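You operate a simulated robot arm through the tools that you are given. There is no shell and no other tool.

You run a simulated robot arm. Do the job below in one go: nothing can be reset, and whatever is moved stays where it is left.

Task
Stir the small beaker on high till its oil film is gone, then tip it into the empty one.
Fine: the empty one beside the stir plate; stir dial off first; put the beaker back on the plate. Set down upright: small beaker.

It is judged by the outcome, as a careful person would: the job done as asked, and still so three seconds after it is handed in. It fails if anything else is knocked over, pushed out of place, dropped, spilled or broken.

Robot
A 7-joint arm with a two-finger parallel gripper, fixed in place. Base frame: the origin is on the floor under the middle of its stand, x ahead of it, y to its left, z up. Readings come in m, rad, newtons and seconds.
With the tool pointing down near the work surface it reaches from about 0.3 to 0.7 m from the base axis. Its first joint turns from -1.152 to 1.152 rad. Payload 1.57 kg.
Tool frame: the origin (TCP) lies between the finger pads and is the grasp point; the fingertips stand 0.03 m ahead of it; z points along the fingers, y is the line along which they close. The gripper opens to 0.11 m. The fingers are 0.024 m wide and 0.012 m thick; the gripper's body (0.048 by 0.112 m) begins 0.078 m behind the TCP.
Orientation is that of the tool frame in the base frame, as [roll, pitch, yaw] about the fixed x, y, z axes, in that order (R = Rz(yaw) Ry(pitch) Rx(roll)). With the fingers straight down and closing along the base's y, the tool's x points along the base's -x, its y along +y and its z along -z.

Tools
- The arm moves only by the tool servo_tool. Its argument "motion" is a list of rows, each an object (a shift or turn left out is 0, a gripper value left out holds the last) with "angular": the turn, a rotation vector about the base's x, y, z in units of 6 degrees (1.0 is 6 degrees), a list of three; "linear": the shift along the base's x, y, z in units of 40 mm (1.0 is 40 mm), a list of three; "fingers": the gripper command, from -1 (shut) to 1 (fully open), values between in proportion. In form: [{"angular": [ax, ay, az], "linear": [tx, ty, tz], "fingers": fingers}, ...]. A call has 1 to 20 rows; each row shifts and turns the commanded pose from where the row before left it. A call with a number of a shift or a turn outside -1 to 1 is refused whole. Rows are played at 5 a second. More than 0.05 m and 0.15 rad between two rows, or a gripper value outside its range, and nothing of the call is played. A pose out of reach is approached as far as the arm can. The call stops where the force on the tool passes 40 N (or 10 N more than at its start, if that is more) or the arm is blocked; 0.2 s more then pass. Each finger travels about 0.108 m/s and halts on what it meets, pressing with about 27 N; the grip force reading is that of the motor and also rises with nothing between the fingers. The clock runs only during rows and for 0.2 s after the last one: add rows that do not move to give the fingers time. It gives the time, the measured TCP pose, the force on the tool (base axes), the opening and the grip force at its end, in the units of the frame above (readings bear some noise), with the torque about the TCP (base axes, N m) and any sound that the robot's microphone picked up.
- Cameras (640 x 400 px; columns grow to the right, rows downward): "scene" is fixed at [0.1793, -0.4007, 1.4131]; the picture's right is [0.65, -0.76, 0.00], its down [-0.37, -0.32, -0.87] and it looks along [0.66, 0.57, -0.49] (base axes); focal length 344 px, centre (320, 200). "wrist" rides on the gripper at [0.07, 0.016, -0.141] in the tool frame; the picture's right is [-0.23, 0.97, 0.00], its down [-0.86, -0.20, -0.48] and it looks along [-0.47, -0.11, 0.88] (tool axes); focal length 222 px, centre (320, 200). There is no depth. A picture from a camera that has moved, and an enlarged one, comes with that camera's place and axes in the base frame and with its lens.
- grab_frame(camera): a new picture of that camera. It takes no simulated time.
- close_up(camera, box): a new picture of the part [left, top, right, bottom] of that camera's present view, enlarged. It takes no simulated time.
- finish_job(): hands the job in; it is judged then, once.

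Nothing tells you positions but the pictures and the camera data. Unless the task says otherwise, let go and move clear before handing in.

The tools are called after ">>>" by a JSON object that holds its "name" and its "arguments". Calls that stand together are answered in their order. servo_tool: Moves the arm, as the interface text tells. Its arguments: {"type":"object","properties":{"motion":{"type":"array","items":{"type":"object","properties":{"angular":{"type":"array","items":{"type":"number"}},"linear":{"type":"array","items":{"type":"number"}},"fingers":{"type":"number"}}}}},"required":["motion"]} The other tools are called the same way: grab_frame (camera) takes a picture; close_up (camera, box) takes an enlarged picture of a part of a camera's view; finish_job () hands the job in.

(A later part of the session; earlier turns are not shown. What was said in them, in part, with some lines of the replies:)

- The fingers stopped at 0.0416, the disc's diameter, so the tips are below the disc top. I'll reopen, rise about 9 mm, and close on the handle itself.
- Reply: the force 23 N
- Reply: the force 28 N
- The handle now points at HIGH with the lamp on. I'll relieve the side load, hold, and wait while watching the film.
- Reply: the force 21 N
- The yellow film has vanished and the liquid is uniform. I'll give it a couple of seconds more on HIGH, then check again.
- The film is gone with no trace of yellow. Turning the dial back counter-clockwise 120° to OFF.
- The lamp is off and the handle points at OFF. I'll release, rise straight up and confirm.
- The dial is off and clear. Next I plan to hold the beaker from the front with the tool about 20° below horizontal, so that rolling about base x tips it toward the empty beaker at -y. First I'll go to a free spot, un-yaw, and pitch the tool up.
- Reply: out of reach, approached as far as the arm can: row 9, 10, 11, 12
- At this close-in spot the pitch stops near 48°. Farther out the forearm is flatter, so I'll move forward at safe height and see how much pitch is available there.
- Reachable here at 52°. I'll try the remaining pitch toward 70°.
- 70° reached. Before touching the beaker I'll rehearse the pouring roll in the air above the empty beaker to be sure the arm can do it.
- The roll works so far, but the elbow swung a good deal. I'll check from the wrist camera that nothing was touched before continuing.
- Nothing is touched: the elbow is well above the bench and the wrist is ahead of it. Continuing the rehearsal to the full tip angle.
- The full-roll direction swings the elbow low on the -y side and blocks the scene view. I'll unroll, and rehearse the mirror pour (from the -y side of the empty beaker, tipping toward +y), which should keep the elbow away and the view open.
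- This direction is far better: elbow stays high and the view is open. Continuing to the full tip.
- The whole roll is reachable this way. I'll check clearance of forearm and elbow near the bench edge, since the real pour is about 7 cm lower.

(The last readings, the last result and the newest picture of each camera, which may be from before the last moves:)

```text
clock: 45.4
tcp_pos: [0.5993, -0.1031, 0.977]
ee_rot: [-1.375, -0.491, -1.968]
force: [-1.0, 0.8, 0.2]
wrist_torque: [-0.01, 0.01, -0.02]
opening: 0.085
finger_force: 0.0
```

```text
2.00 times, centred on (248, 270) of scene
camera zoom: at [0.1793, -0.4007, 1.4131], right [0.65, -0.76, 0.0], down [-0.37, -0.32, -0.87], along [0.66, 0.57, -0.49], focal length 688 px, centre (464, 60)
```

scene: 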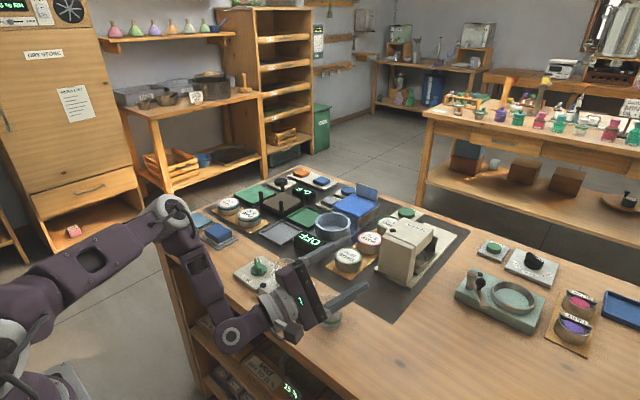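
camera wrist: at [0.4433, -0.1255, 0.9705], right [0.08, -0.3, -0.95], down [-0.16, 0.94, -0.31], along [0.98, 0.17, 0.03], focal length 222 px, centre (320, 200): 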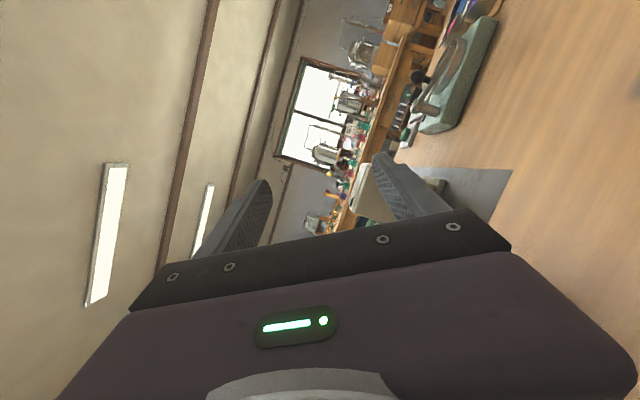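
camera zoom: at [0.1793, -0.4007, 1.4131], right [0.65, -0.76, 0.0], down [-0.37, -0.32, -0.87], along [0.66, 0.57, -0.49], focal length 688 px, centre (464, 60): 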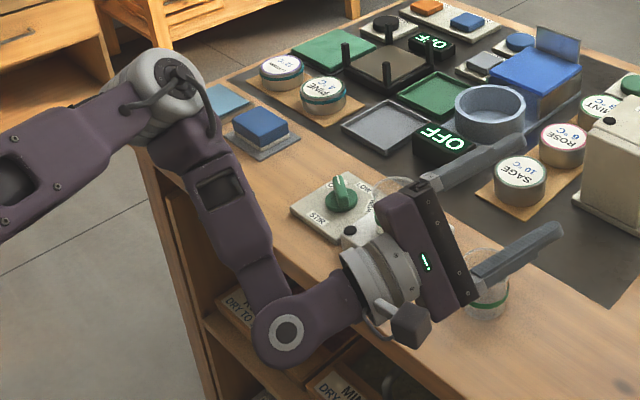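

Geometry looks fine; I'll rehearse lowering to pouring height here with empty fingers to be sure nothing is near.

>>> {"name": "servo_tool", "arguments": {"motion": [{"linear": [0, 0, -0.5]}, {"linear": [0, 0, -0.5]}, {"linear": [0, 0, -0.4]}, {}]}}

>>> {"name": "close_up", "arguments": {"camera": "scene", "box": [120, 170, 376, 370]}}

```text
clock: 46.4
tcp_pos: [0.6, -0.1022, 0.9202]
ee_rot: [-1.377, -0.488, -1.968]
force: [-1.2, 0.4, 0.4]
wrist_torque: [0.01, 0.02, 0.03]
opening: 0.0852
finger_force: 0.0
```

```text
2.00 times, centred on (248, 270) of scene
camera zoom: at [0.1793, -0.4007, 1.4131], right [0.65, -0.76, 0.0], down [-0.37, -0.32, -0.87], along [0.66, 0.57, -0.49], focal length 688 px, centre (464, 60)
```

zoom: 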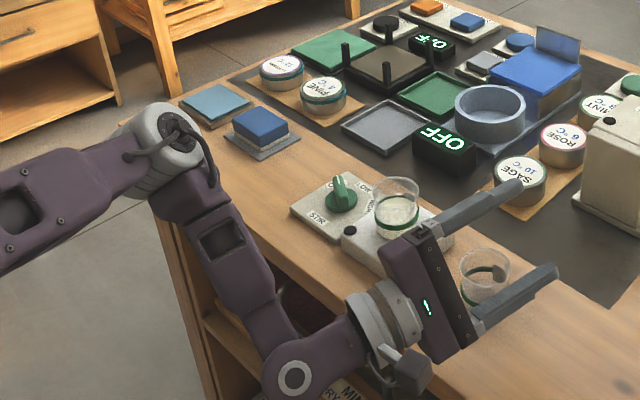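

Clear with no contact. Returning: rise, unroll to upright, then go above the small beaker.

>>> {"name": "servo_tool", "arguments": {"motion": [{"linear": [0, 0, 0.7]}, {"linear": [0, 0, 0.7]}, {"angular": [1, 0, 0]}, {"angular": [1, 0, 0]}, {"angular": [1, 0, 0]}, {"angular": [1, 0, 0]}, {"angular": [1, 0, 0]}, {"angular": [1, 0, 0]}, {"angular": [1, 0, 0]}, {"angular": [1, 0, 0]}, {"angular": [1, 0, 0]}, {"angular": [1, 0, 0]}, {"angular": [1, 0, 0]}, {"angular": [1, 0, 0]}, {"angular": [1, 0, 0]}, {"angular": [1, 0, 0]}, {"angular": [1, 0, 0]}, {"angular": [1, 0, 0]}, {"angular": [1, 0, 0]}, {"angular": [1, 0, 0]}]}}

>>> {"name": "servo_tool", "arguments": {"motion": [{"angular": [1, 0, 0]}, {"angular": [1, 0, 0]}, {"linear": [0, 0.86, 0]}, {"linear": [0, 0.86, 0]}, {"linear": [0, 0.86, 0]}, {"linear": [0, 0.86, 0]}, {"linear": [0, 0.86, 0]}, {}, {}]}}

>>> {"name": "grab_frame", "arguments": {"camera": "wrist"}}

>>> {"name": "grab_frame", "arguments": {"camera": "scene"}}

```text
clock: 50.6
tcp_pos: [0.6, -0.103, 0.9757]
ee_rot: [-2.59, 1.166, -2.627]
force: [-0.7, -0.1, -0.6]
wrist_torque: [-0.02, -0.02, 0.0]
opening: 0.0852
finger_force: 0.2
```

```text
clock: 52.6
tcp_pos: [0.5998, 0.07, 0.9779]
ee_rot: [-3.141, 1.222, -3.142]
force: [-0.1, -0.2, -0.5]
wrist_torque: [0.01, 0.03, 0.01]
opening: 0.0851
finger_force: 0.0
```

```text
taken
camera wrist: at [0.443, 0.0861, 0.959], right [0.08, 0.97, 0.21], down [-0.16, -0.2, 0.97], along [0.98, -0.11, 0.14], focal length 222 px, centre (320, 200)
```

wrist: 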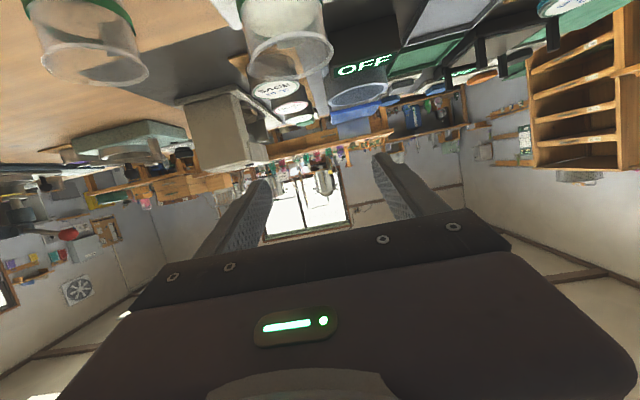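

```text
taken
```

scene: 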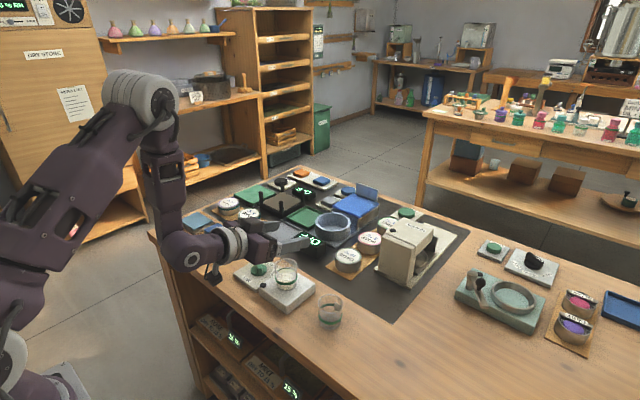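

The wrist view agrees with the beaker at about (0.597, 0.070). I'll descend vertically with the fingers straddling it, pausing just above the rim.

>>> {"name": "servo_tool", "arguments": {"motion": [{"linear": [0, 0, -0.7]}, {"linear": [0, 0, -0.7]}, {"linear": [0, 0, -0.4]}, {}]}}

>>> {"name": "grab_frame", "arguments": {"camera": "wrist"}}

>>> {"name": "close_up", "arguments": {"camera": "scene", "box": [200, 220, 328, 300]}}

```text
clock: 53.6
tcp_pos: [0.599, 0.0667, 0.9055]
ee_rot: [-3.142, 1.222, 3.14]
force: [0.5, 0.5, 0.1]
wrist_torque: [-0.01, 0.01, 0.0]
opening: 0.0852
finger_force: 0.1
```

```text
taken
camera wrist: at [0.4425, 0.085, 0.8866], right [0.08, 0.97, 0.21], down [-0.16, -0.2, 0.97], along [0.98, -0.11, 0.14], focal length 222 px, centre (320, 200)
```

wrist: 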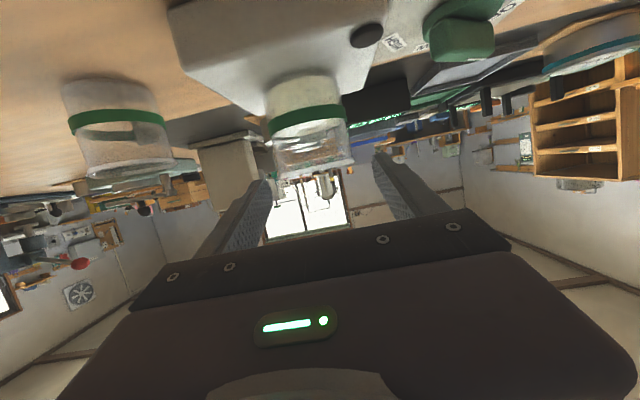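

```text
5.00 times, centred on (264, 260) of scene
camera zoom: at [0.1793, -0.4007, 1.4131], right [0.65, -0.76, 0.0], down [-0.37, -0.32, -0.87], along [0.66, 0.57, -0.49], focal length 1720 px, centre (600, -100)
```

zoom: 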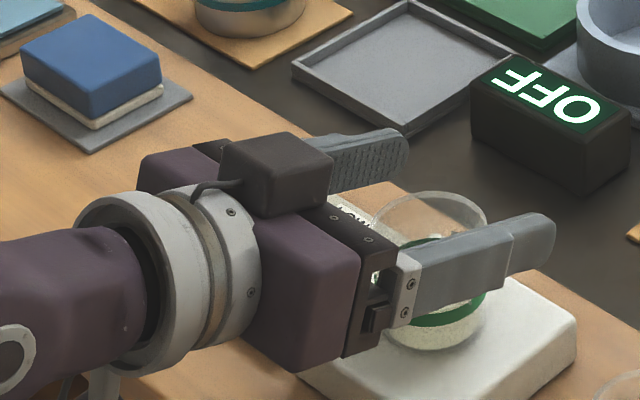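

Aligned within about a millimetre. Lowering to grip height (z≈0.857) and closing on the beaker.

>>> {"name": "servo_tool", "arguments": {"motion": [{"linear": [0, 0.03, -0.5]}, {"linear": [0, 0, -0.4]}, {"linear": [0, 0, -0.3]}, {}]}}

>>> {"name": "grab_frame", "arguments": {"camera": "wrist"}}

>>> {"name": "close_up", "arguments": {"camera": "scene", "box": [220, 230, 348, 310]}}

```text
clock: 54.6
tcp_pos: [0.6005, 0.0689, 0.8556]
ee_rot: [3.141, 1.222, -3.14]
force: [0.0, 0.7, -0.2]
wrist_torque: [0.02, -0.03, 0.03]
opening: 0.0856
finger_force: 0.1
```

```text
taken
camera wrist: at [0.4432, 0.0863, 0.8388], right [0.08, 0.97, 0.21], down [-0.16, -0.2, 0.97], along [0.98, -0.11, 0.14], focal length 222 px, centre (320, 200)
```

wrist: 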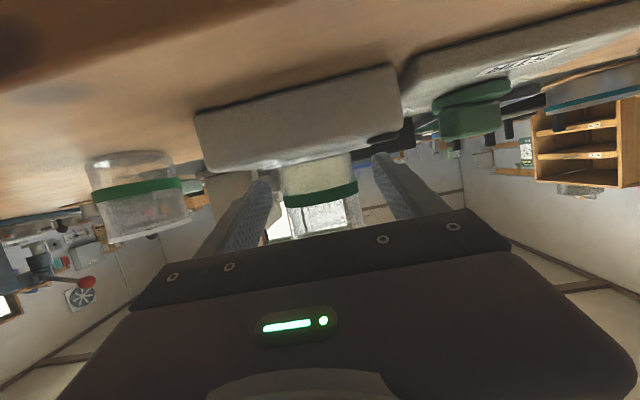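

```text
5.00 times, centred on (284, 270) of scene
camera zoom: at [0.1793, -0.4007, 1.4131], right [0.65, -0.76, 0.0], down [-0.37, -0.32, -0.87], along [0.66, 0.57, -0.49], focal length 1720 px, centre (500, -150)
```

zoom: 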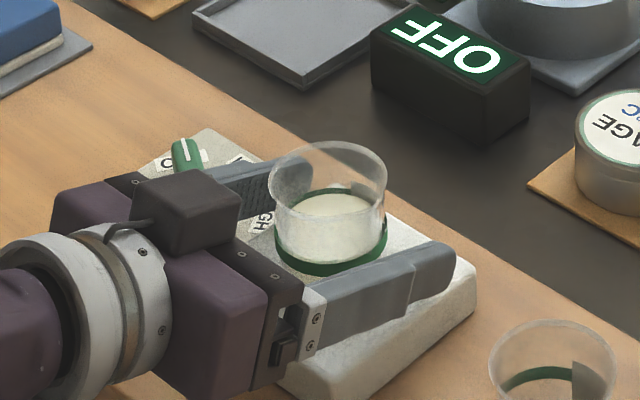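

The beaker sits centred between the fingers. Closing.

>>> {"name": "servo_tool", "arguments": {"motion": [{"fingers": -1}, {"fingers": -1}, {"fingers": -1}, {}]}}

>>> {"name": "close_up", "arguments": {"camera": "scene", "box": [220, 230, 348, 310]}}

>>> {"name": "grab_frame", "arguments": {"camera": "wrist"}}

```text
clock: 55.6
tcp_pos: [0.6, 0.0687, 0.8565]
ee_rot: [-3.141, 1.223, -3.141]
force: [0.3, 0.2, 0.4]
wrist_torque: [-0.02, 0.0, 0.02]
opening: 0.0521
finger_force: 27.2
```

```text
5.00 times, centred on (284, 270) of scene
camera zoom: at [0.1793, -0.4007, 1.4131], right [0.65, -0.76, 0.0], down [-0.37, -0.32, -0.87], along [0.66, 0.57, -0.49], focal length 1720 px, centre (500, -150)
```

zoom: 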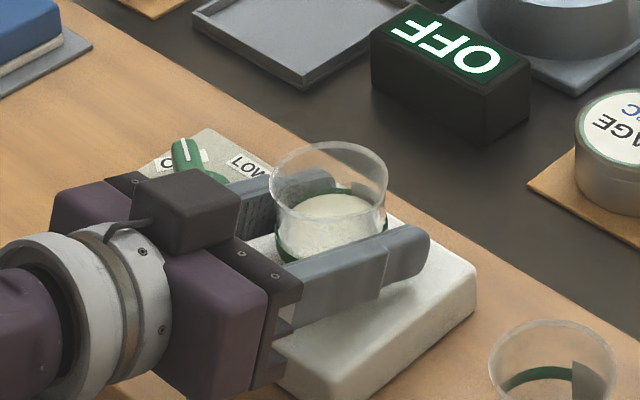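

```text
taken
camera wrist: at [0.4433, 0.0863, 0.839], right [0.08, 0.97, 0.21], down [-0.16, -0.2, 0.97], along [0.98, -0.11, 0.14], focal length 222 px, centre (320, 200)
```

wrist: 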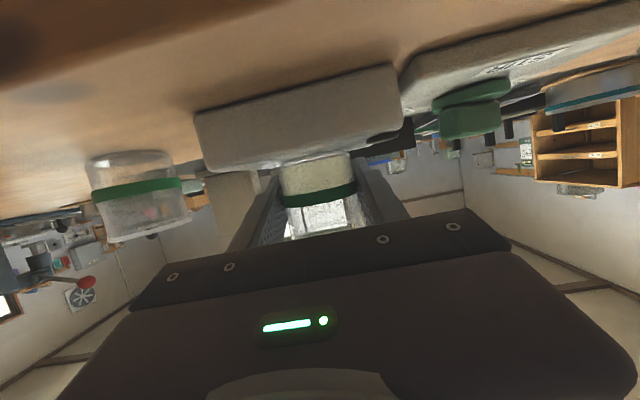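

Gripped securely at 0.052 m, 27 N. Lifting gently straight up about 10 cm.

>>> {"name": "servo_tool", "arguments": {"motion": [{"linear": [0, 0, 0.15]}, {"linear": [0, 0, 0.3]}, {"linear": [0, 0, 0.4]}, {"linear": [0, 0, 0.5]}, {"linear": [0, 0, 0.5]}, {"linear": [0, 0, 0.4]}, {"linear": [0, 0, 0.25]}, {}]}}

>>> {"name": "close_up", "arguments": {"camera": "scene", "box": [200, 200, 360, 320]}}

>>> {"name": "grab_frame", "arguments": {"camera": "wrist"}}

```text
clock: 57.4
tcp_pos: [0.5993, 0.0699, 0.956]
ee_rot: [3.141, 1.223, -3.14]
force: [-0.3, -0.1, -1.0]
wrist_torque: [0.02, -0.02, -0.01]
opening: 0.052
finger_force: 26.9
```

```text
3.33 times, centred on (280, 260) of scene
camera zoom: at [0.1793, -0.4007, 1.4131], right [0.65, -0.76, 0.0], down [-0.37, -0.32, -0.87], along [0.66, 0.57, -0.49], focal length 1147 px, centre (453, 0)
```

zoom: 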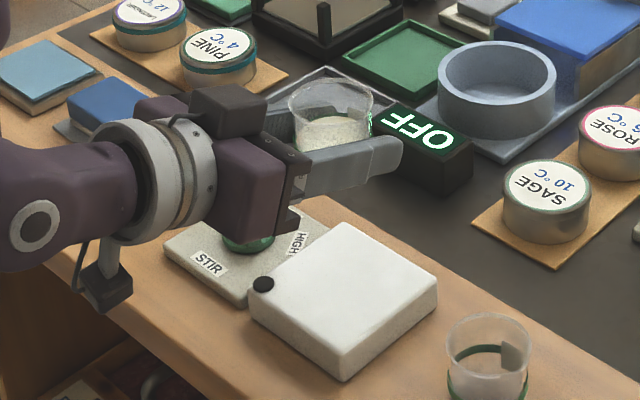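

```text
taken
camera wrist: at [0.4431, 0.087, 0.9388], right [0.08, 0.97, 0.21], down [-0.16, -0.2, 0.97], along [0.98, -0.11, 0.14], focal length 222 px, centre (320, 200)
```

wrist: 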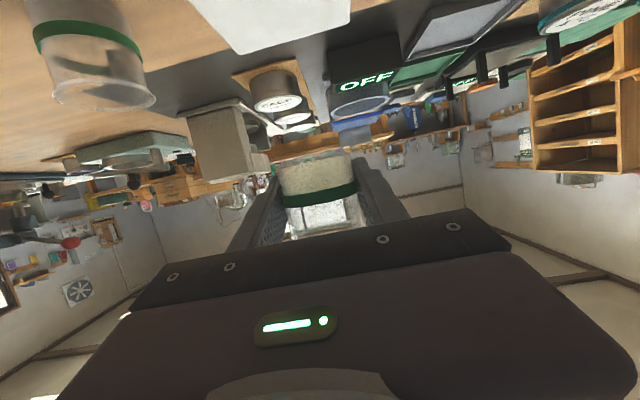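

The beaker is held upright with liquid about half full. Carrying it over to the -y side of the empty beaker, at clear height.

>>> {"name": "servo_tool", "arguments": {"motion": [{"linear": [0, -0.2, 0]}, {"linear": [0, -0.4, 0]}, {"linear": [0, -0.6, 0]}, {"linear": [0, -0.6, 0]}, {"linear": [0, -0.6, 0]}, {"linear": [0, -0.6, 0]}, {"linear": [0, -0.5, 0]}, {"linear": [0, -0.4, 0]}, {"linear": [0, -0.22, 0]}, {"linear": [0, -0.1, 0]}, {}]}}

>>> {"name": "close_up", "arguments": {"camera": "scene", "box": [250, 220, 410, 340]}}

>>> {"name": "grab_frame", "arguments": {"camera": "wrist"}}

```text
clock: 59.8
tcp_pos: [0.6002, -0.0998, 0.9568]
ee_rot: [-3.141, 1.223, -3.141]
force: [0.2, 0.2, -1.2]
wrist_torque: [0.01, -0.02, 0.01]
opening: 0.0522
finger_force: 27.1
```

```text
3.33 times, centred on (330, 280) of scene
camera zoom: at [0.1793, -0.4007, 1.4131], right [0.65, -0.76, 0.0], down [-0.37, -0.32, -0.87], along [0.66, 0.57, -0.49], focal length 1147 px, centre (287, -67)
```

zoom: 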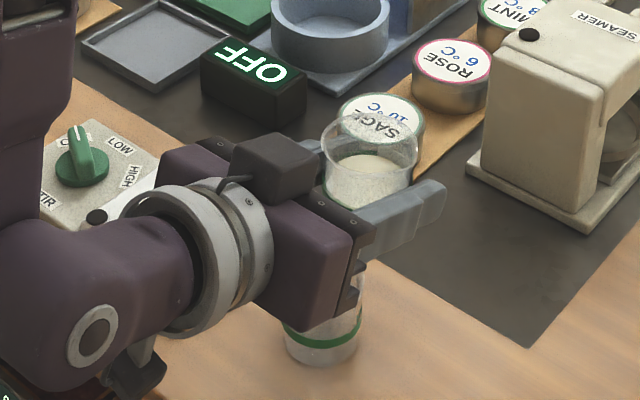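

```text
taken
camera wrist: at [0.4431, -0.0819, 0.9387], right [0.08, 0.97, 0.21], down [-0.16, -0.2, 0.97], along [0.98, -0.11, 0.14], focal length 222 px, centre (320, 200)
```

wrist: 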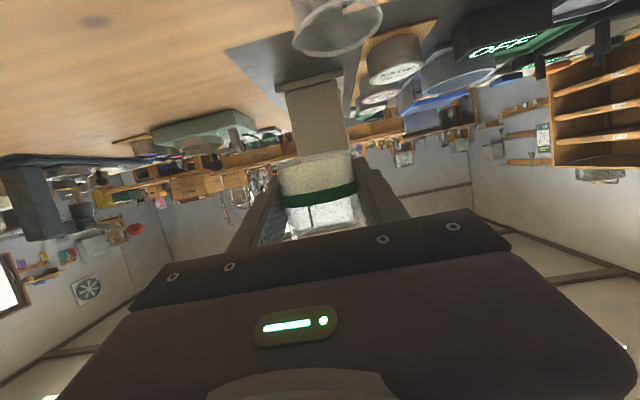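

>>> {"name": "close_up", "arguments": {"camera": "wrist", "box": [270, 0, 430, 100]}}

```text
4.00 times, centred on (350, 50) of wrist
camera zoom: at [0.4431, -0.0819, 0.9387], right [0.08, 0.97, 0.21], down [-0.16, -0.2, 0.97], along [0.98, -0.11, 0.14], focal length 888 px, centre (200, 800)
```

zoom: 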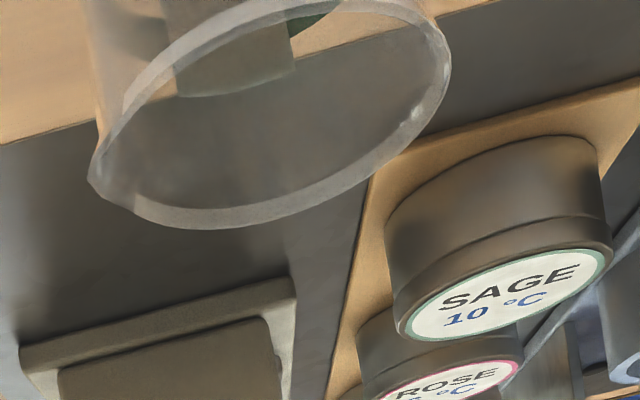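

>>> {"name": "close_up", "arguments": {"camera": "scene", "box": [322, 240, 370, 276]}}

>>> {"name": "close_up", "arguments": {"camera": "wrist", "box": [240, 130, 400, 250]}}

```text
11.11 times, centred on (346, 258) of scene
camera zoom: at [0.1793, -0.4007, 1.4131], right [0.65, -0.76, 0.0], down [-0.37, -0.32, -0.87], along [0.66, 0.57, -0.49], focal length 3823 px, centre (31, -444)
```

zoom: 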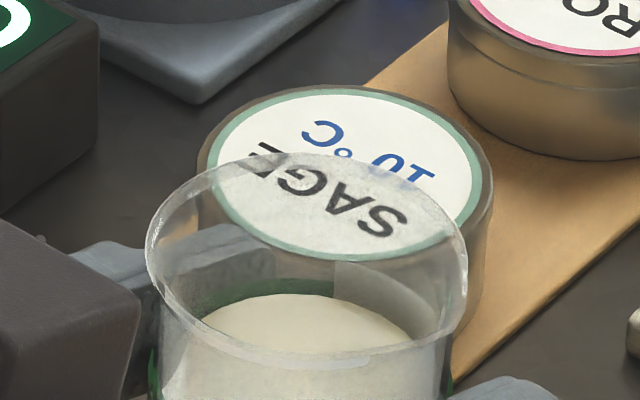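

```text
3.33 times, centred on (320, 190) of wrist
camera zoom: at [0.4431, -0.0819, 0.9387], right [0.08, 0.97, 0.21], down [-0.16, -0.2, 0.97], along [0.98, -0.11, 0.14], focal length 740 px, centre (320, 233)
```

zoom: 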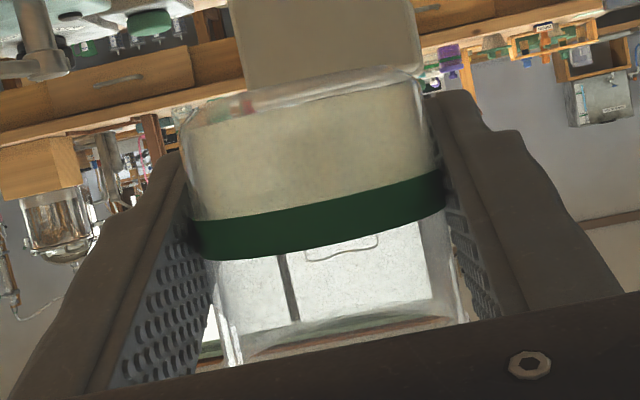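

Receiver confirmed near (0.602, -0.065), rim ≈0.853. Lowering and pre-tilting to 30° with the lip kept over the receiver.

>>> {"name": "servo_tool", "arguments": {"motion": [{"linear": [0.01, 0, -0.2]}, {"linear": [0.01, 0, -0.35]}, {"linear": [0.01, 0, -0.35]}, {"linear": [0.01, 0, -0.2]}, {"angular": [-0.4, 0, 0], "linear": [0, -0.02, -0.02]}, {"angular": [-0.6, 0, 0], "linear": [0, -0.03, -0.02]}, {"angular": [-0.7, 0, 0], "linear": [0, -0.035, 0]}, {"angular": [-0.7, 0, 0], "linear": [0, -0.035, 0]}, {"angular": [-0.7, 0, 0], "linear": [0, -0.035, 0]}, {"angular": [-0.7, 0, 0], "linear": [0, -0.035, 0]}, {"angular": [-0.7, 0, 0], "linear": [0, -0.035, 0]}, {"angular": [-0.5, 0, 0], "linear": [0, -0.025, 0]}, {}]}}

>>> {"name": "close_up", "arguments": {"camera": "scene", "box": [250, 230, 410, 350]}}

>>> {"name": "grab_frame", "arguments": {"camera": "wrist"}}

```text
clock: 62.6
tcp_pos: [0.6016, -0.1081, 0.911]
ee_rot: [-2.104, 0.949, -2.199]
force: [0.2, 0.2, -0.6]
wrist_torque: [-0.03, 0.02, 0.0]
opening: 0.052
finger_force: 26.9
```

```text
3.33 times, centred on (330, 290) of scene
camera zoom: at [0.1793, -0.4007, 1.4131], right [0.65, -0.76, 0.0], down [-0.37, -0.32, -0.87], along [0.66, 0.57, -0.49], focal length 1147 px, centre (287, -100)
```

zoom: 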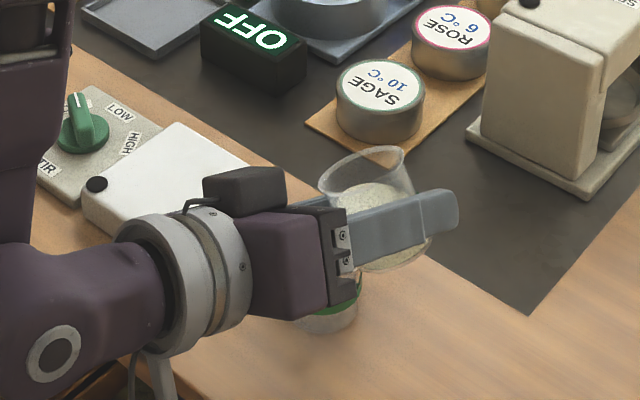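

```text
taken
camera wrist: at [0.4451, -0.1027, 0.8873], right [0.08, 0.95, -0.3], down [-0.16, 0.31, 0.94], along [0.98, -0.03, 0.17], focal length 222 px, centre (320, 200)
```

wrist: 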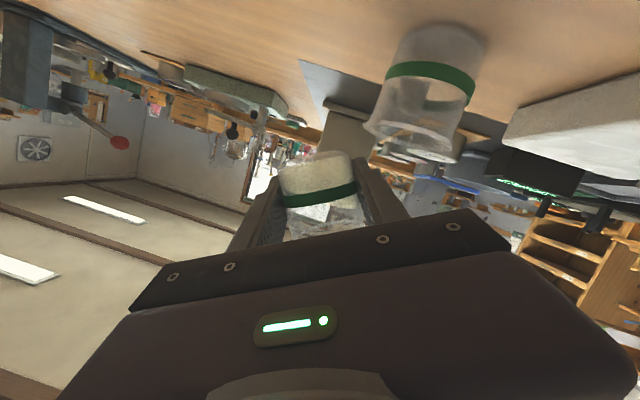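

Tilted 30°, nothing flowing yet, lip over the receiver. Continuing slowly to about 48° and checking.

>>> {"name": "servo_tool", "arguments": {"motion": [{"angular": [-0.3, 0, 0], "linear": [0, -0.004, 0]}, {"angular": [-0.3, 0, 0], "linear": [0, -0.004, 0]}, {"angular": [-0.3, 0, 0], "linear": [0, -0.004, 0]}, {"angular": [-0.3, 0, 0], "linear": [0, -0.004, 0]}, {"angular": [-0.3, 0, 0], "linear": [0, -0.003, 0]}, {"angular": [-0.3, 0, 0], "linear": [0, -0.003, 0]}, {"angular": [-0.3, 0, 0], "linear": [0, -0.002, 0]}, {"angular": [-0.3, 0, 0]}, {"angular": [-0.3, 0, 0]}, {"angular": [-0.3, 0, 0]}]}}

>>> {"name": "close_up", "arguments": {"camera": "scene", "box": [290, 240, 386, 336]}}

>>> {"name": "close_up", "arguments": {"camera": "wrist", "box": [240, 0, 560, 240]}}

```text
clock: 64.8
tcp_pos: [0.6015, -0.1107, 0.9106]
ee_rot: [-1.868, 0.679, -2.026]
force: [-0.6, -0.7, -1.7]
wrist_torque: [-0.01, -0.01, -0.01]
opening: 0.0519
finger_force: 27.3
```

```text
4.17 times, centred on (338, 288) of scene
camera zoom: at [0.1793, -0.4007, 1.4131], right [0.65, -0.76, 0.0], down [-0.37, -0.32, -0.87], along [0.66, 0.57, -0.49], focal length 1434 px, centre (245, -167)
```

zoom: 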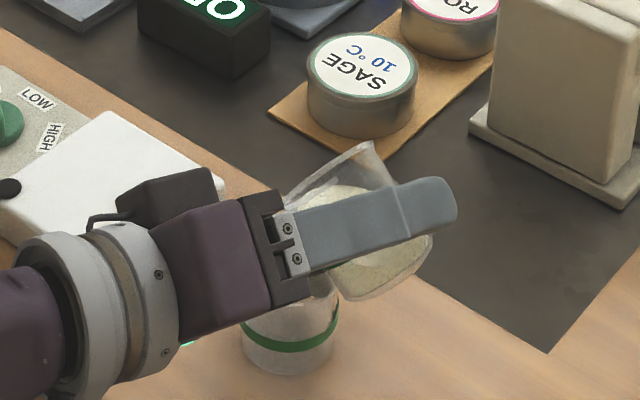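

```text
1.67 times, centred on (400, 120) of wrist
camera zoom: at [0.4445, -0.1113, 0.887], right [0.08, 0.81, -0.58], down [-0.16, 0.59, 0.79], along [0.98, 0.03, 0.17], focal length 370 px, centre (187, 333)
```

zoom: 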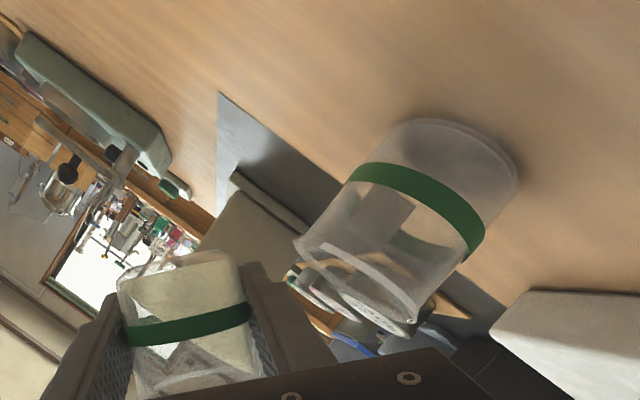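

No flow yet at 48°. Continuing slowly to about 66°.

>>> {"name": "servo_tool", "arguments": {"motion": [{"angular": [-0.3, 0, 0], "linear": [0, 0.001, 0]}, {"angular": [-0.3, 0, 0], "linear": [0, 0.002, 0]}, {"angular": [-0.3, 0, 0], "linear": [0, 0.003, 0]}, {"angular": [-0.3, 0, 0], "linear": [0, 0.004, 0]}, {"angular": [-0.3, 0, 0], "linear": [0, 0.006, 0]}, {"angular": [-0.3, 0, 0], "linear": [0, 0.008, 0]}, {"angular": [-0.3, 0, 0], "linear": [0, 0.009, 0]}, {"angular": [-0.3, 0, 0], "linear": [0, 0.01, 0]}, {"angular": [-0.3, 0, 0], "linear": [0, 0.011, 0]}, {"angular": [-0.3, 0, 0], "linear": [0, 0.012, 0]}]}}

>>> {"name": "close_up", "arguments": {"camera": "scene", "box": [290, 240, 386, 336]}}

>>> {"name": "close_up", "arguments": {"camera": "wrist", "box": [240, 0, 560, 240]}}

```text
clock: 67.0
tcp_pos: [0.6007, -0.1074, 0.9114]
ee_rot: [-1.719, 0.391, -1.948]
force: [0.1, 0.8, -0.8]
wrist_torque: [0.02, 0.04, 0.0]
opening: 0.0518
finger_force: 27.2
```

```text
4.17 times, centred on (338, 288) of scene
camera zoom: at [0.1793, -0.4007, 1.4131], right [0.65, -0.76, 0.0], down [-0.37, -0.32, -0.87], along [0.66, 0.57, -0.49], focal length 1434 px, centre (245, -167)
```

zoom: 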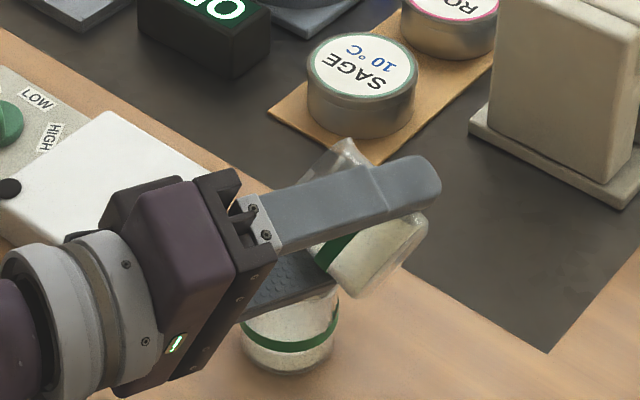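

```text
1.67 times, centred on (400, 120) of wrist
camera zoom: at [0.4447, -0.1156, 0.8887], right [0.08, 0.59, -0.8], down [-0.16, 0.8, 0.57], along [0.98, 0.08, 0.16], focal length 370 px, centre (187, 333)
```

zoom: 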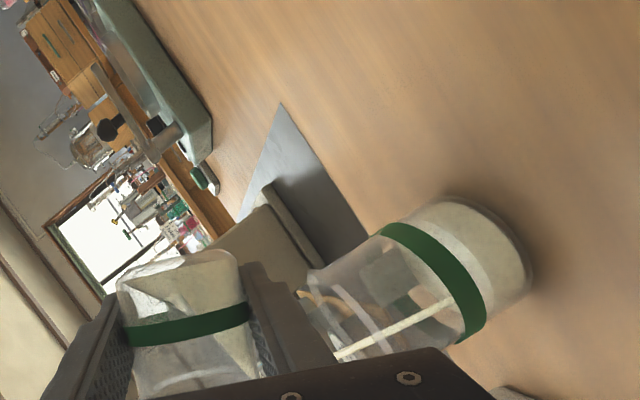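

It's pouring: a clean stream is entering the receiver, slightly +y of its centre. Continuing to about 84° with a slight lip correction toward -y.

>>> {"name": "servo_tool", "arguments": {"motion": [{"angular": [-0.3, 0, 0], "linear": [0, -0.01, 0]}, {"angular": [-0.3, 0, 0], "linear": [0, 0.0, 0]}, {"angular": [-0.3, 0, 0], "linear": [0, 0.01, 0]}, {"angular": [-0.3, 0, 0], "linear": [0, 0.012, 0]}, {"angular": [-0.3, 0, 0], "linear": [0, 0.013, 0]}, {"angular": [-0.3, 0, 0], "linear": [0, 0.014, 0]}, {"angular": [-0.3, 0, 0], "linear": [0, 0.015, 0]}, {"angular": [-0.3, 0, 0], "linear": [0, 0.016, 0]}, {"angular": [-0.3, 0, 0], "linear": [0, 0.017, 0]}, {"angular": [-0.3, 0, 0], "linear": [0, 0.018, 0]}]}}

>>> {"name": "close_up", "arguments": {"camera": "scene", "box": [290, 240, 386, 336]}}

>>> {"name": "close_up", "arguments": {"camera": "wrist", "box": [240, 0, 560, 240]}}

```text
clock: 69.2
tcp_pos: [0.601, -0.1025, 0.9115]
ee_rot: [-1.608, 0.099, -1.923]
force: [0.5, 0.8, -0.1]
wrist_torque: [0.0, -0.04, -0.01]
opening: 0.0516
finger_force: 27.3
```

```text
4.17 times, centred on (338, 288) of scene
camera zoom: at [0.1793, -0.4007, 1.4131], right [0.65, -0.76, 0.0], down [-0.37, -0.32, -0.87], along [0.66, 0.57, -0.49], focal length 1434 px, centre (245, -167)
```

zoom: 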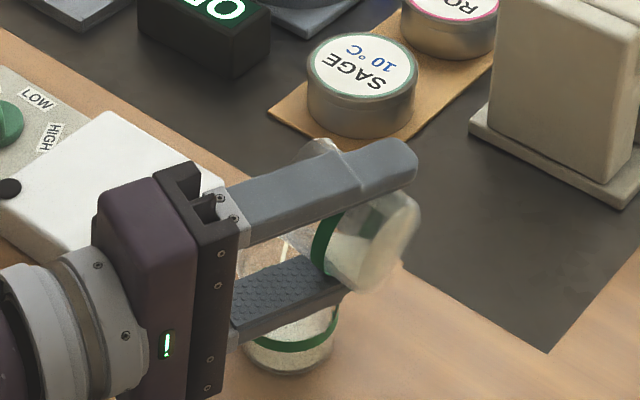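

```text
1.67 times, centred on (400, 120) of wrist
camera zoom: at [0.4445, -0.1177, 0.8924], right [0.08, 0.31, -0.95], down [-0.16, 0.94, 0.3], along [0.98, 0.13, 0.12], focal length 370 px, centre (187, 333)
```

zoom: 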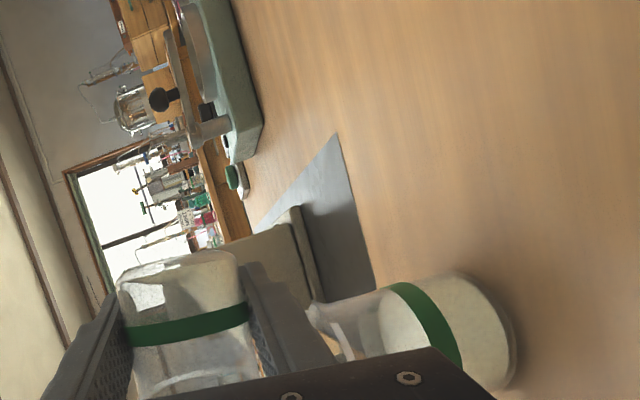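

Liquid is collecting in the receiver with no spill visible. Continuing to about 102°.

>>> {"name": "servo_tool", "arguments": {"motion": [{"angular": [-0.3, 0, 0], "linear": [0, 0.02, 0]}, {"angular": [-0.3, 0, 0], "linear": [0, 0.021, 0]}, {"angular": [-0.3, 0, 0], "linear": [0, 0.021, 0]}, {"angular": [-0.3, 0, 0], "linear": [0, 0.022, 0]}, {"angular": [-0.3, 0, 0], "linear": [0, 0.023, 0]}, {"angular": [-0.3, 0, 0], "linear": [0, 0.023, 0]}, {"angular": [-0.3, 0, 0], "linear": [0, 0.024, 0]}, {"angular": [-0.3, 0, 0], "linear": [0, 0.025, 0]}, {"angular": [-0.3, 0, 0], "linear": [0, 0.025, 0]}, {"angular": [-0.3, 0, 0], "linear": [0, 0.026, 0]}]}}

>>> {"name": "close_up", "arguments": {"camera": "scene", "box": [290, 240, 386, 336]}}

>>> {"name": "close_up", "arguments": {"camera": "wrist", "box": [240, 60, 560, 300]}}

```text
clock: 71.4
tcp_pos: [0.6031, -0.0941, 0.9116]
ee_rot: [-1.498, -0.199, -1.928]
force: [0.0, 0.2, -1.4]
wrist_torque: [0.04, -0.03, 0.0]
opening: 0.0516
finger_force: 26.8
```

```text
4.17 times, centred on (338, 288) of scene
camera zoom: at [0.1793, -0.4007, 1.4131], right [0.65, -0.76, 0.0], down [-0.37, -0.32, -0.87], along [0.66, 0.57, -0.49], focal length 1434 px, centre (245, -167)
```

zoom: 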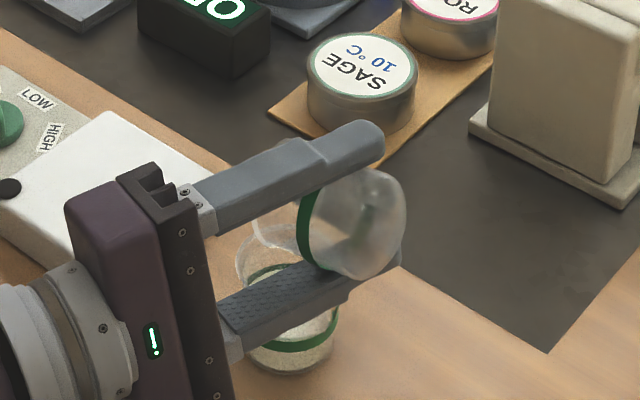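

```text
1.67 times, centred on (400, 180) of wrist
camera zoom: at [0.4452, -0.1133, 0.8978], right [0.08, 0.01, -1.0], down [-0.16, 0.99, -0.01], along [0.98, 0.16, 0.08], focal length 370 px, centre (187, 233)
```

zoom: 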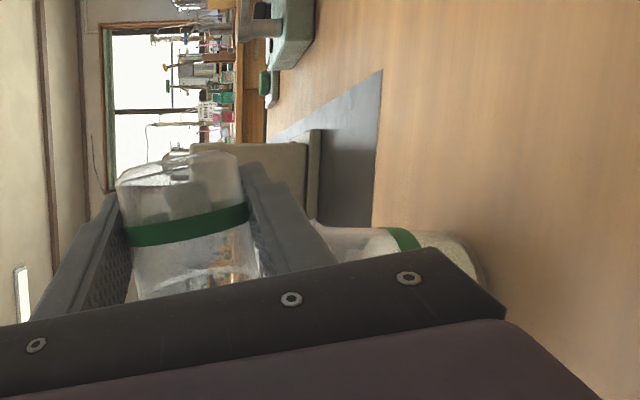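

The beaker looks nearly empty. Tipping to 120° and holding for the last drops.

>>> {"name": "servo_tool", "arguments": {"motion": [{"angular": [-0.3, 0, 0], "linear": [0, 0.026, 0]}, {"angular": [-0.3, 0, 0], "linear": [0, 0.027, 0]}, {"angular": [-0.3, 0, 0], "linear": [0, 0.027, 0]}, {"angular": [-0.3, 0, 0], "linear": [0, 0.028, 0]}, {"angular": [-0.3, 0, 0], "linear": [0, 0.028, 0]}, {"angular": [-0.3, 0, 0], "linear": [0, 0.028, 0]}, {"angular": [-0.3, 0, 0], "linear": [0, 0.029, 0]}, {"angular": [-0.3, 0, 0], "linear": [0, 0.029, 0]}, {"angular": [-0.3, 0, 0], "linear": [0, 0.029, 0]}, {"angular": [-0.3, 0, 0], "linear": [0, 0.029, 0]}, {}, {}, {}, {}, {}, {}, {}, {}]}}

>>> {"name": "close_up", "arguments": {"camera": "scene", "box": [290, 240, 386, 336]}}

>>> {"name": "grab_frame", "arguments": {"camera": "scene"}}

>>> {"name": "close_up", "arguments": {"camera": "wrist", "box": [240, 60, 560, 300]}}

```text
clock: 75.2
tcp_pos: [0.6009, -0.0831, 0.9113]
ee_rot: [-1.375, -0.489, -1.968]
force: [-0.2, 1.4, 0.1]
wrist_torque: [-0.01, 0.0, 0.02]
opening: 0.0515
finger_force: 26.4
```

```text
4.17 times, centred on (338, 288) of scene
camera zoom: at [0.1793, -0.4007, 1.4131], right [0.65, -0.76, 0.0], down [-0.37, -0.32, -0.87], along [0.66, 0.57, -0.49], focal length 1434 px, centre (245, -167)
```

zoom: 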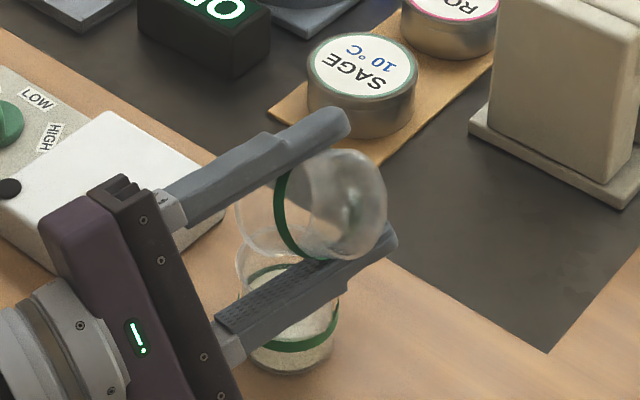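

```text
taken
```

scene: 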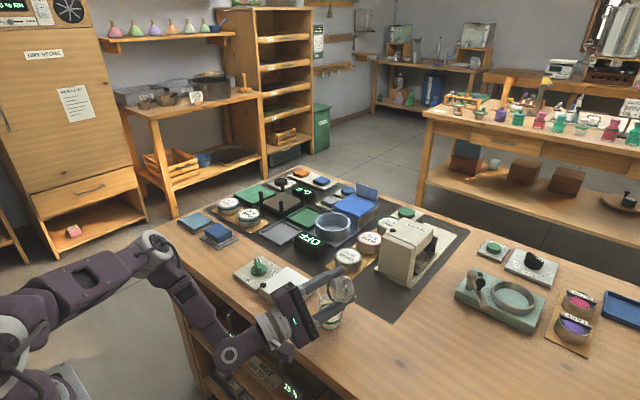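

```text
1.67 times, centred on (400, 180) of wrist
camera zoom: at [0.4445, -0.105, 0.9048], right [0.08, -0.3, -0.95], down [-0.16, 0.94, -0.31], along [0.98, 0.17, 0.03], focal length 370 px, centre (187, 233)
```

zoom: 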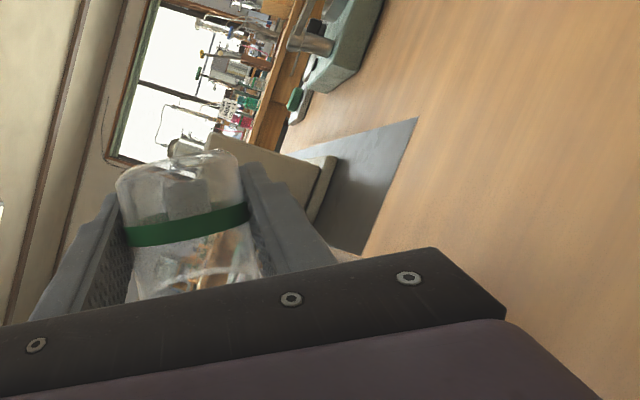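

The beaker is empty and the receiver holds the liquid; no spill visible. Rolling back upright while moving up and away from the receiver.

>>> {"name": "servo_tool", "arguments": {"motion": [{"angular": [0.5, 0, 0], "linear": [0, -0.045, 0.05]}, {"angular": [1, 0, 0], "linear": [0, -0.07, 0.1]}, {"angular": [1, 0, 0], "linear": [0, -0.07, 0.12]}, {"angular": [1, 0, 0], "linear": [0, -0.07, 0.12]}, {"angular": [1, 0, 0], "linear": [0, -0.07, 0.12]}, {"angular": [1, 0, 0], "linear": [0, -0.07, 0.12]}, {"angular": [1, 0, 0], "linear": [0, -0.07, 0.12]}, {"angular": [1, 0, 0], "linear": [0, -0.07, 0.12]}, {"angular": [1, 0, 0], "linear": [0, -0.07, 0.12]}, {"angular": [1, 0, 0], "linear": [0, -0.07, 0.12]}, {"angular": [1, 0, 0]}, {"angular": [1, 0, 0]}, {"angular": [1, 0, 0]}, {"angular": [1, 0, 0]}, {"angular": [1, 0, 0]}, {"angular": [1, 0, 0]}, {"angular": [1, 0, 0]}, {"angular": [1, 0, 0]}, {"angular": [1, 0, 0]}, {"angular": [1, 0, 0]}]}}

>>> {"name": "close_up", "arguments": {"camera": "scene", "box": [250, 220, 410, 340]}}

```text
clock: 79.4
tcp_pos: [0.6014, -0.1096, 0.9546]
ee_rot: [-2.993, 1.219, -3.001]
force: [0.0, -1.5, -0.2]
wrist_torque: [0.01, 0.01, 0.0]
opening: 0.0516
finger_force: 26.9
```

```text
3.33 times, centred on (330, 280) of scene
camera zoom: at [0.1793, -0.4007, 1.4131], right [0.65, -0.76, 0.0], down [-0.37, -0.32, -0.87], along [0.66, 0.57, -0.49], focal length 1147 px, centre (287, -67)
```

zoom: 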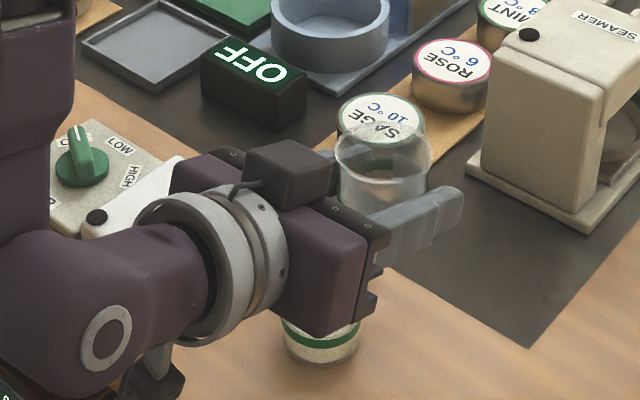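

Now finishing the upright rotation and carrying the empty beaker back over the plate.

>>> {"name": "servo_tool", "arguments": {"motion": [{"angular": [0.5, 0, 0]}, {"linear": [0, 0.4, 0]}, {"linear": [-0.01, 0.7, 0]}, {"linear": [-0.01, 0.8, 0]}, {"linear": [-0.01, 0.8, 0]}, {"linear": [0, 0.8, 0]}, {"linear": [0, 0.6, 0]}, {"linear": [0, 0.3, 0]}, {"linear": [0, 0.07, 0]}, {}]}}

>>> {"name": "grab_frame", "arguments": {"camera": "wrist"}}

>>> {"name": "close_up", "arguments": {"camera": "scene", "box": [200, 200, 360, 320]}}

```text
clock: 81.6
tcp_pos: [0.6005, 0.0677, 0.9551]
ee_rot: [-3.142, 1.223, 3.141]
force: [-0.1, 0.0, -0.7]
wrist_torque: [-0.02, 0.04, 0.01]
opening: 0.0516
finger_force: 26.7
```

```text
taken
camera wrist: at [0.4434, 0.0855, 0.938], right [0.08, 0.97, 0.21], down [-0.16, -0.2, 0.97], along [0.98, -0.11, 0.14], focal length 222 px, centre (320, 200)
```

wrist: 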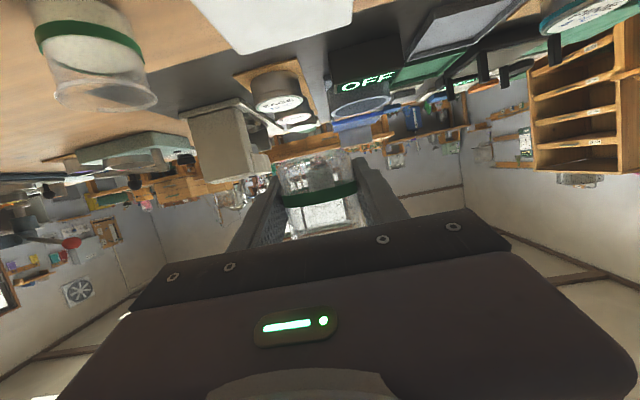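

```text
3.33 times, centred on (280, 260) of scene
camera zoom: at [0.1793, -0.4007, 1.4131], right [0.65, -0.76, 0.0], down [-0.37, -0.32, -0.87], along [0.66, 0.57, -0.49], focal length 1147 px, centre (453, 0)
```

zoom: 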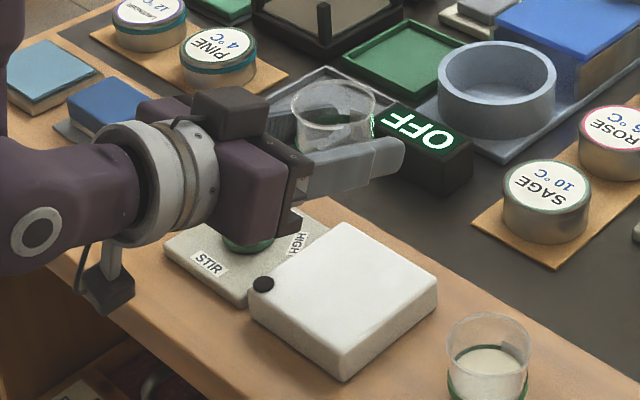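

The beaker is above its original spot, empty and upright, and the receiver is filled. Lowering it back onto the plate.

>>> {"name": "servo_tool", "arguments": {"motion": [{"linear": [0, 0, -0.3]}, {"linear": [0, 0, -0.5]}, {"linear": [0, 0, -0.5]}, {"linear": [0, 0, -0.5]}, {"linear": [0, 0, -0.3]}, {"linear": [0, 0, -0.15]}, {"linear": [0, 0, -0.08]}, {"linear": [0, 0, -0.05]}, {"linear": [0, 0, -0.04]}, {}]}}

>>> {"name": "close_up", "arguments": {"camera": "scene", "box": [220, 230, 348, 310]}}

>>> {"name": "close_up", "arguments": {"camera": "wrist", "box": [180, 60, 420, 240]}}

```text
clock: 83.8
tcp_pos: [0.5999, 0.0694, 0.8585]
ee_rot: [-3.139, 1.221, 3.141]
force: [-0.6, -0.5, -0.1]
wrist_torque: [-0.01, -0.01, -0.01]
opening: 0.0518
finger_force: 27.2
```

```text
5.00 times, centred on (284, 270) of scene
camera zoom: at [0.1793, -0.4007, 1.4131], right [0.65, -0.76, 0.0], down [-0.37, -0.32, -0.87], along [0.66, 0.57, -0.49], focal length 1720 px, centre (500, -150)
```

zoom: 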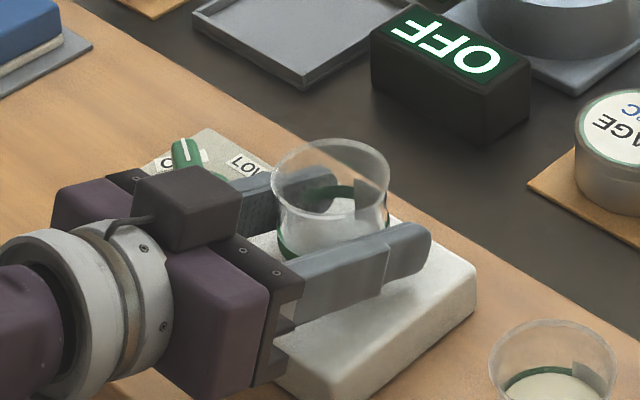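

```text
2.22 times, centred on (300, 150) of wrist
camera zoom: at [0.4438, 0.0859, 0.8407], right [0.08, 0.97, 0.21], down [-0.16, -0.2, 0.97], along [0.98, -0.11, 0.14], focal length 494 px, centre (364, 311)
```

zoom: 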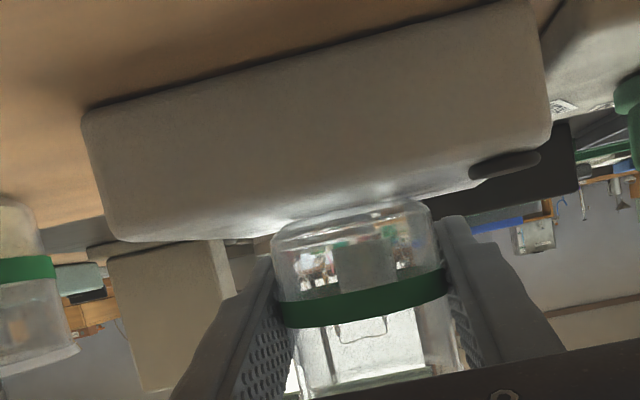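

About 1.5 mm still to go and no contact force. Lowering in fine steps until it touches.

>>> {"name": "servo_tool", "arguments": {"motion": [{"linear": [0, 0, -0.025]}, {"linear": [0, 0, -0.02]}, {}]}}

```text
clock: 84.6
tcp_pos: [0.6006, 0.0688, 0.8559]
ee_rot: [-3.14, 1.223, 3.141]
force: [-1.5, -0.8, 3.7]
wrist_torque: [-0.08, 0.11, -0.01]
opening: 0.0515
finger_force: 27.3
```

Contact felt (about 4 N). Releasing gently.

>>> {"name": "servo_tool", "arguments": {"motion": [{"fingers": 0.0}, {"fingers": 0.1}, {"fingers": 0.3}, {"fingers": 0.55}, {}, {}]}}

>>> {"name": "close_up", "arguments": {"camera": "scene", "box": [220, 230, 348, 310]}}

>>> {"name": "grab_frame", "arguments": {"camera": "wrist"}}

```text
clock: 86.0
tcp_pos: [0.6, 0.0686, 0.8568]
ee_rot: [3.14, 1.224, 3.141]
force: [-0.5, -0.1, 0.2]
wrist_torque: [-0.04, 0.01, 0.0]
opening: 0.0852
finger_force: 0.0
```

```text
5.00 times, centred on (284, 270) of scene
camera zoom: at [0.1793, -0.4007, 1.4131], right [0.65, -0.76, 0.0], down [-0.37, -0.32, -0.87], along [0.66, 0.57, -0.49], focal length 1720 px, centre (500, -150)
```

zoom: 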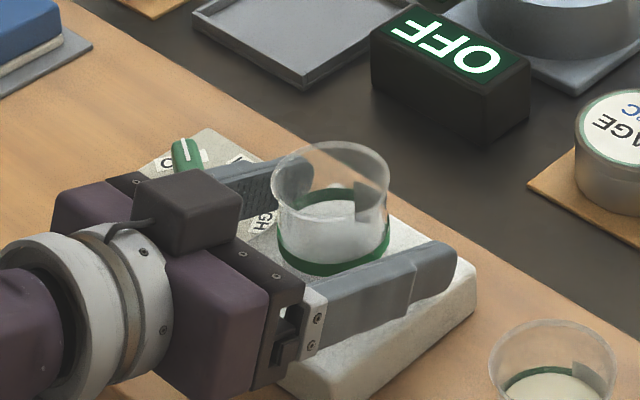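

```text
taken
camera wrist: at [0.4436, 0.0861, 0.8387], right [0.08, 0.97, 0.21], down [-0.16, -0.2, 0.97], along [0.98, -0.11, 0.14], focal length 222 px, centre (320, 200)
```

wrist: 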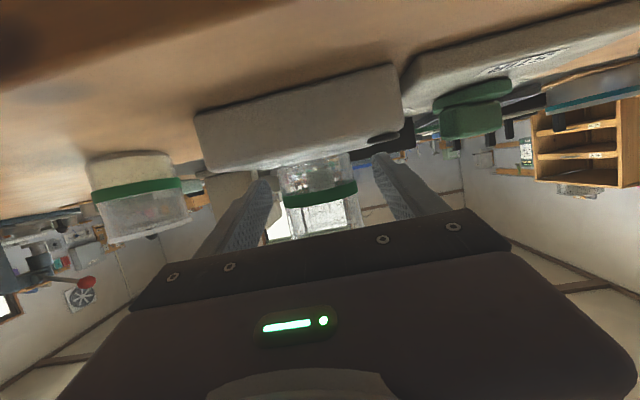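

The beaker stands upright on the plate and the fingers are clear on both sides. Rising straight up, well clear.

>>> {"name": "servo_tool", "arguments": {"motion": [{"linear": [0, 0, 0.3]}, {"linear": [0, 0, 0.5]}, {"linear": [0, 0, 0.7]}, {"linear": [0, 0, 0.8]}, {"linear": [0, 0, 0.8]}, {"linear": [0, 0, 0.8]}, {"linear": [0, 0, 0.5]}, {}]}}

>>> {"name": "grab_frame", "arguments": {"camera": "scene"}}

>>> {"name": "close_up", "arguments": {"camera": "scene", "box": [220, 240, 380, 340]}}

```text
clock: 87.8
tcp_pos: [0.6007, 0.0693, 1.0318]
ee_rot: [-3.14, 1.222, -3.141]
force: [0.4, -0.9, 1.0]
wrist_torque: [0.01, 0.0, 0.01]
opening: 0.0851
finger_force: 0.0
```

```text
taken
```

scene: 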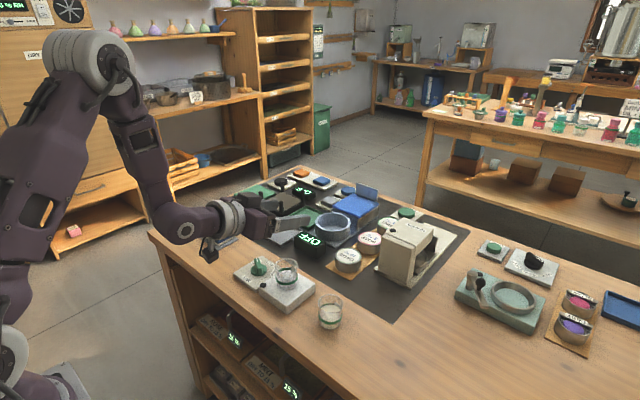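

```text
4.00 times, centred on (300, 290) of scene
camera zoom: at [0.1793, -0.4007, 1.4131], right [0.65, -0.76, 0.0], down [-0.37, -0.32, -0.87], along [0.66, 0.57, -0.49], focal length 1376 px, centre (400, -160)
```

zoom: 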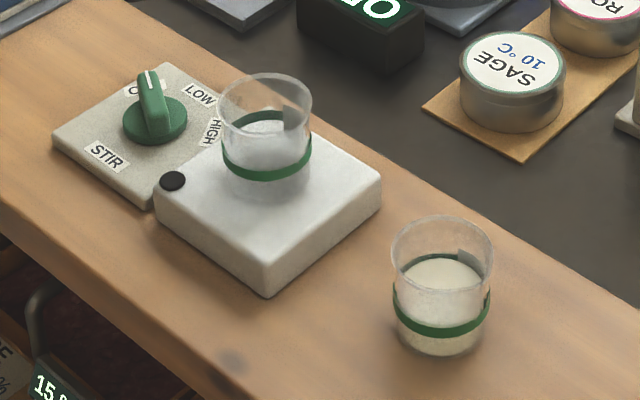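

The small beaker is back on the plate, the receiver holds the liquid, and the dial is at OFF with the lamp dark. A last close look for residue, film or spills before handing in.

>>> {"name": "close_up", "arguments": {"camera": "scene", "box": [262, 250, 310, 298]}}

>>> {"name": "close_up", "arguments": {"camera": "scene", "box": [302, 285, 360, 343]}}

```text
8.33 times, centred on (286, 274) of scene
camera zoom: at [0.1793, -0.4007, 1.4131], right [0.65, -0.76, 0.0], down [-0.37, -0.32, -0.87], along [0.66, 0.57, -0.49], focal length 2867 px, centre (603, -417)
```

zoom: 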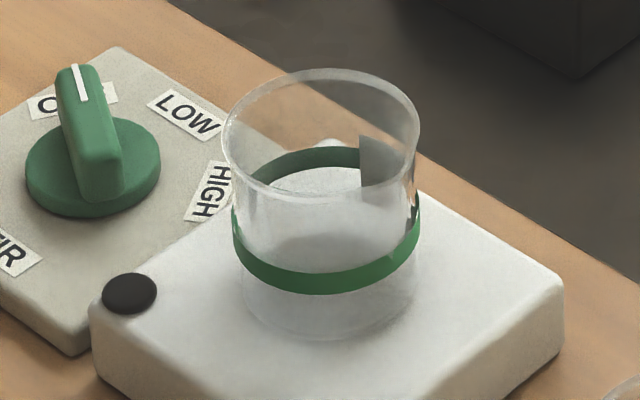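

```text
6.90 times, centred on (331, 314) of scene
camera zoom: at [0.1793, -0.4007, 1.4131], right [0.65, -0.76, 0.0], down [-0.37, -0.32, -0.87], along [0.66, 0.57, -0.49], focal length 2373 px, centre (244, -586)
```

zoom: 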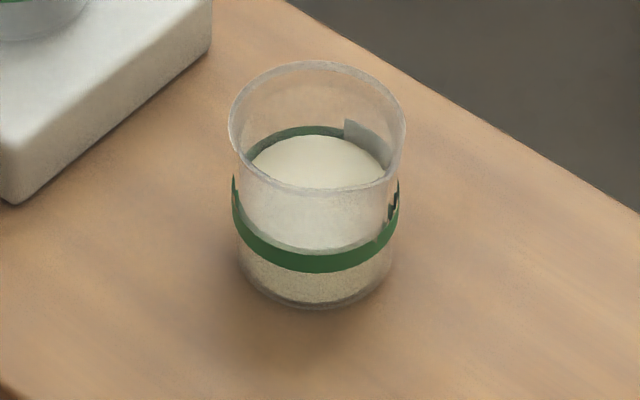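

The small beaker is empty and upright on the plate, and the mixed liquid with no film is in the other beaker. The dial is off, nothing is spilled, and the arm is clear, so I'm handing in.

>>> {"name": "finish_job", "arguments": {}}

```text
The job is handed in.
```

I stirred the small beaker on HIGH until its oil film was gone, turned the dial back to OFF, and poured the beaker into the empty one beside the stir plate. I've handed the job in; no verdict has come back yet.

In the last pictures before handing in:

- **Film:** No yellow showed on the liquid after about 6 seconds on HIGH, and none showed in the receiving beaker.
- **Pour:** The small beaker looked empty, the other held the liquid, and I saw no spill on the bench.
- **Small beaker:** It was upright, back in its original spot on the plate.
- **Dial:** The handle pointed at OFF and the lamp was dark.
- **Arm:** The gripper was open and about 15 cm above the beaker.

While finding the right height on the dial, the fingers first closed on the knob's round base instead of its handle. I reopened and re-gripped; the knob had not turned.
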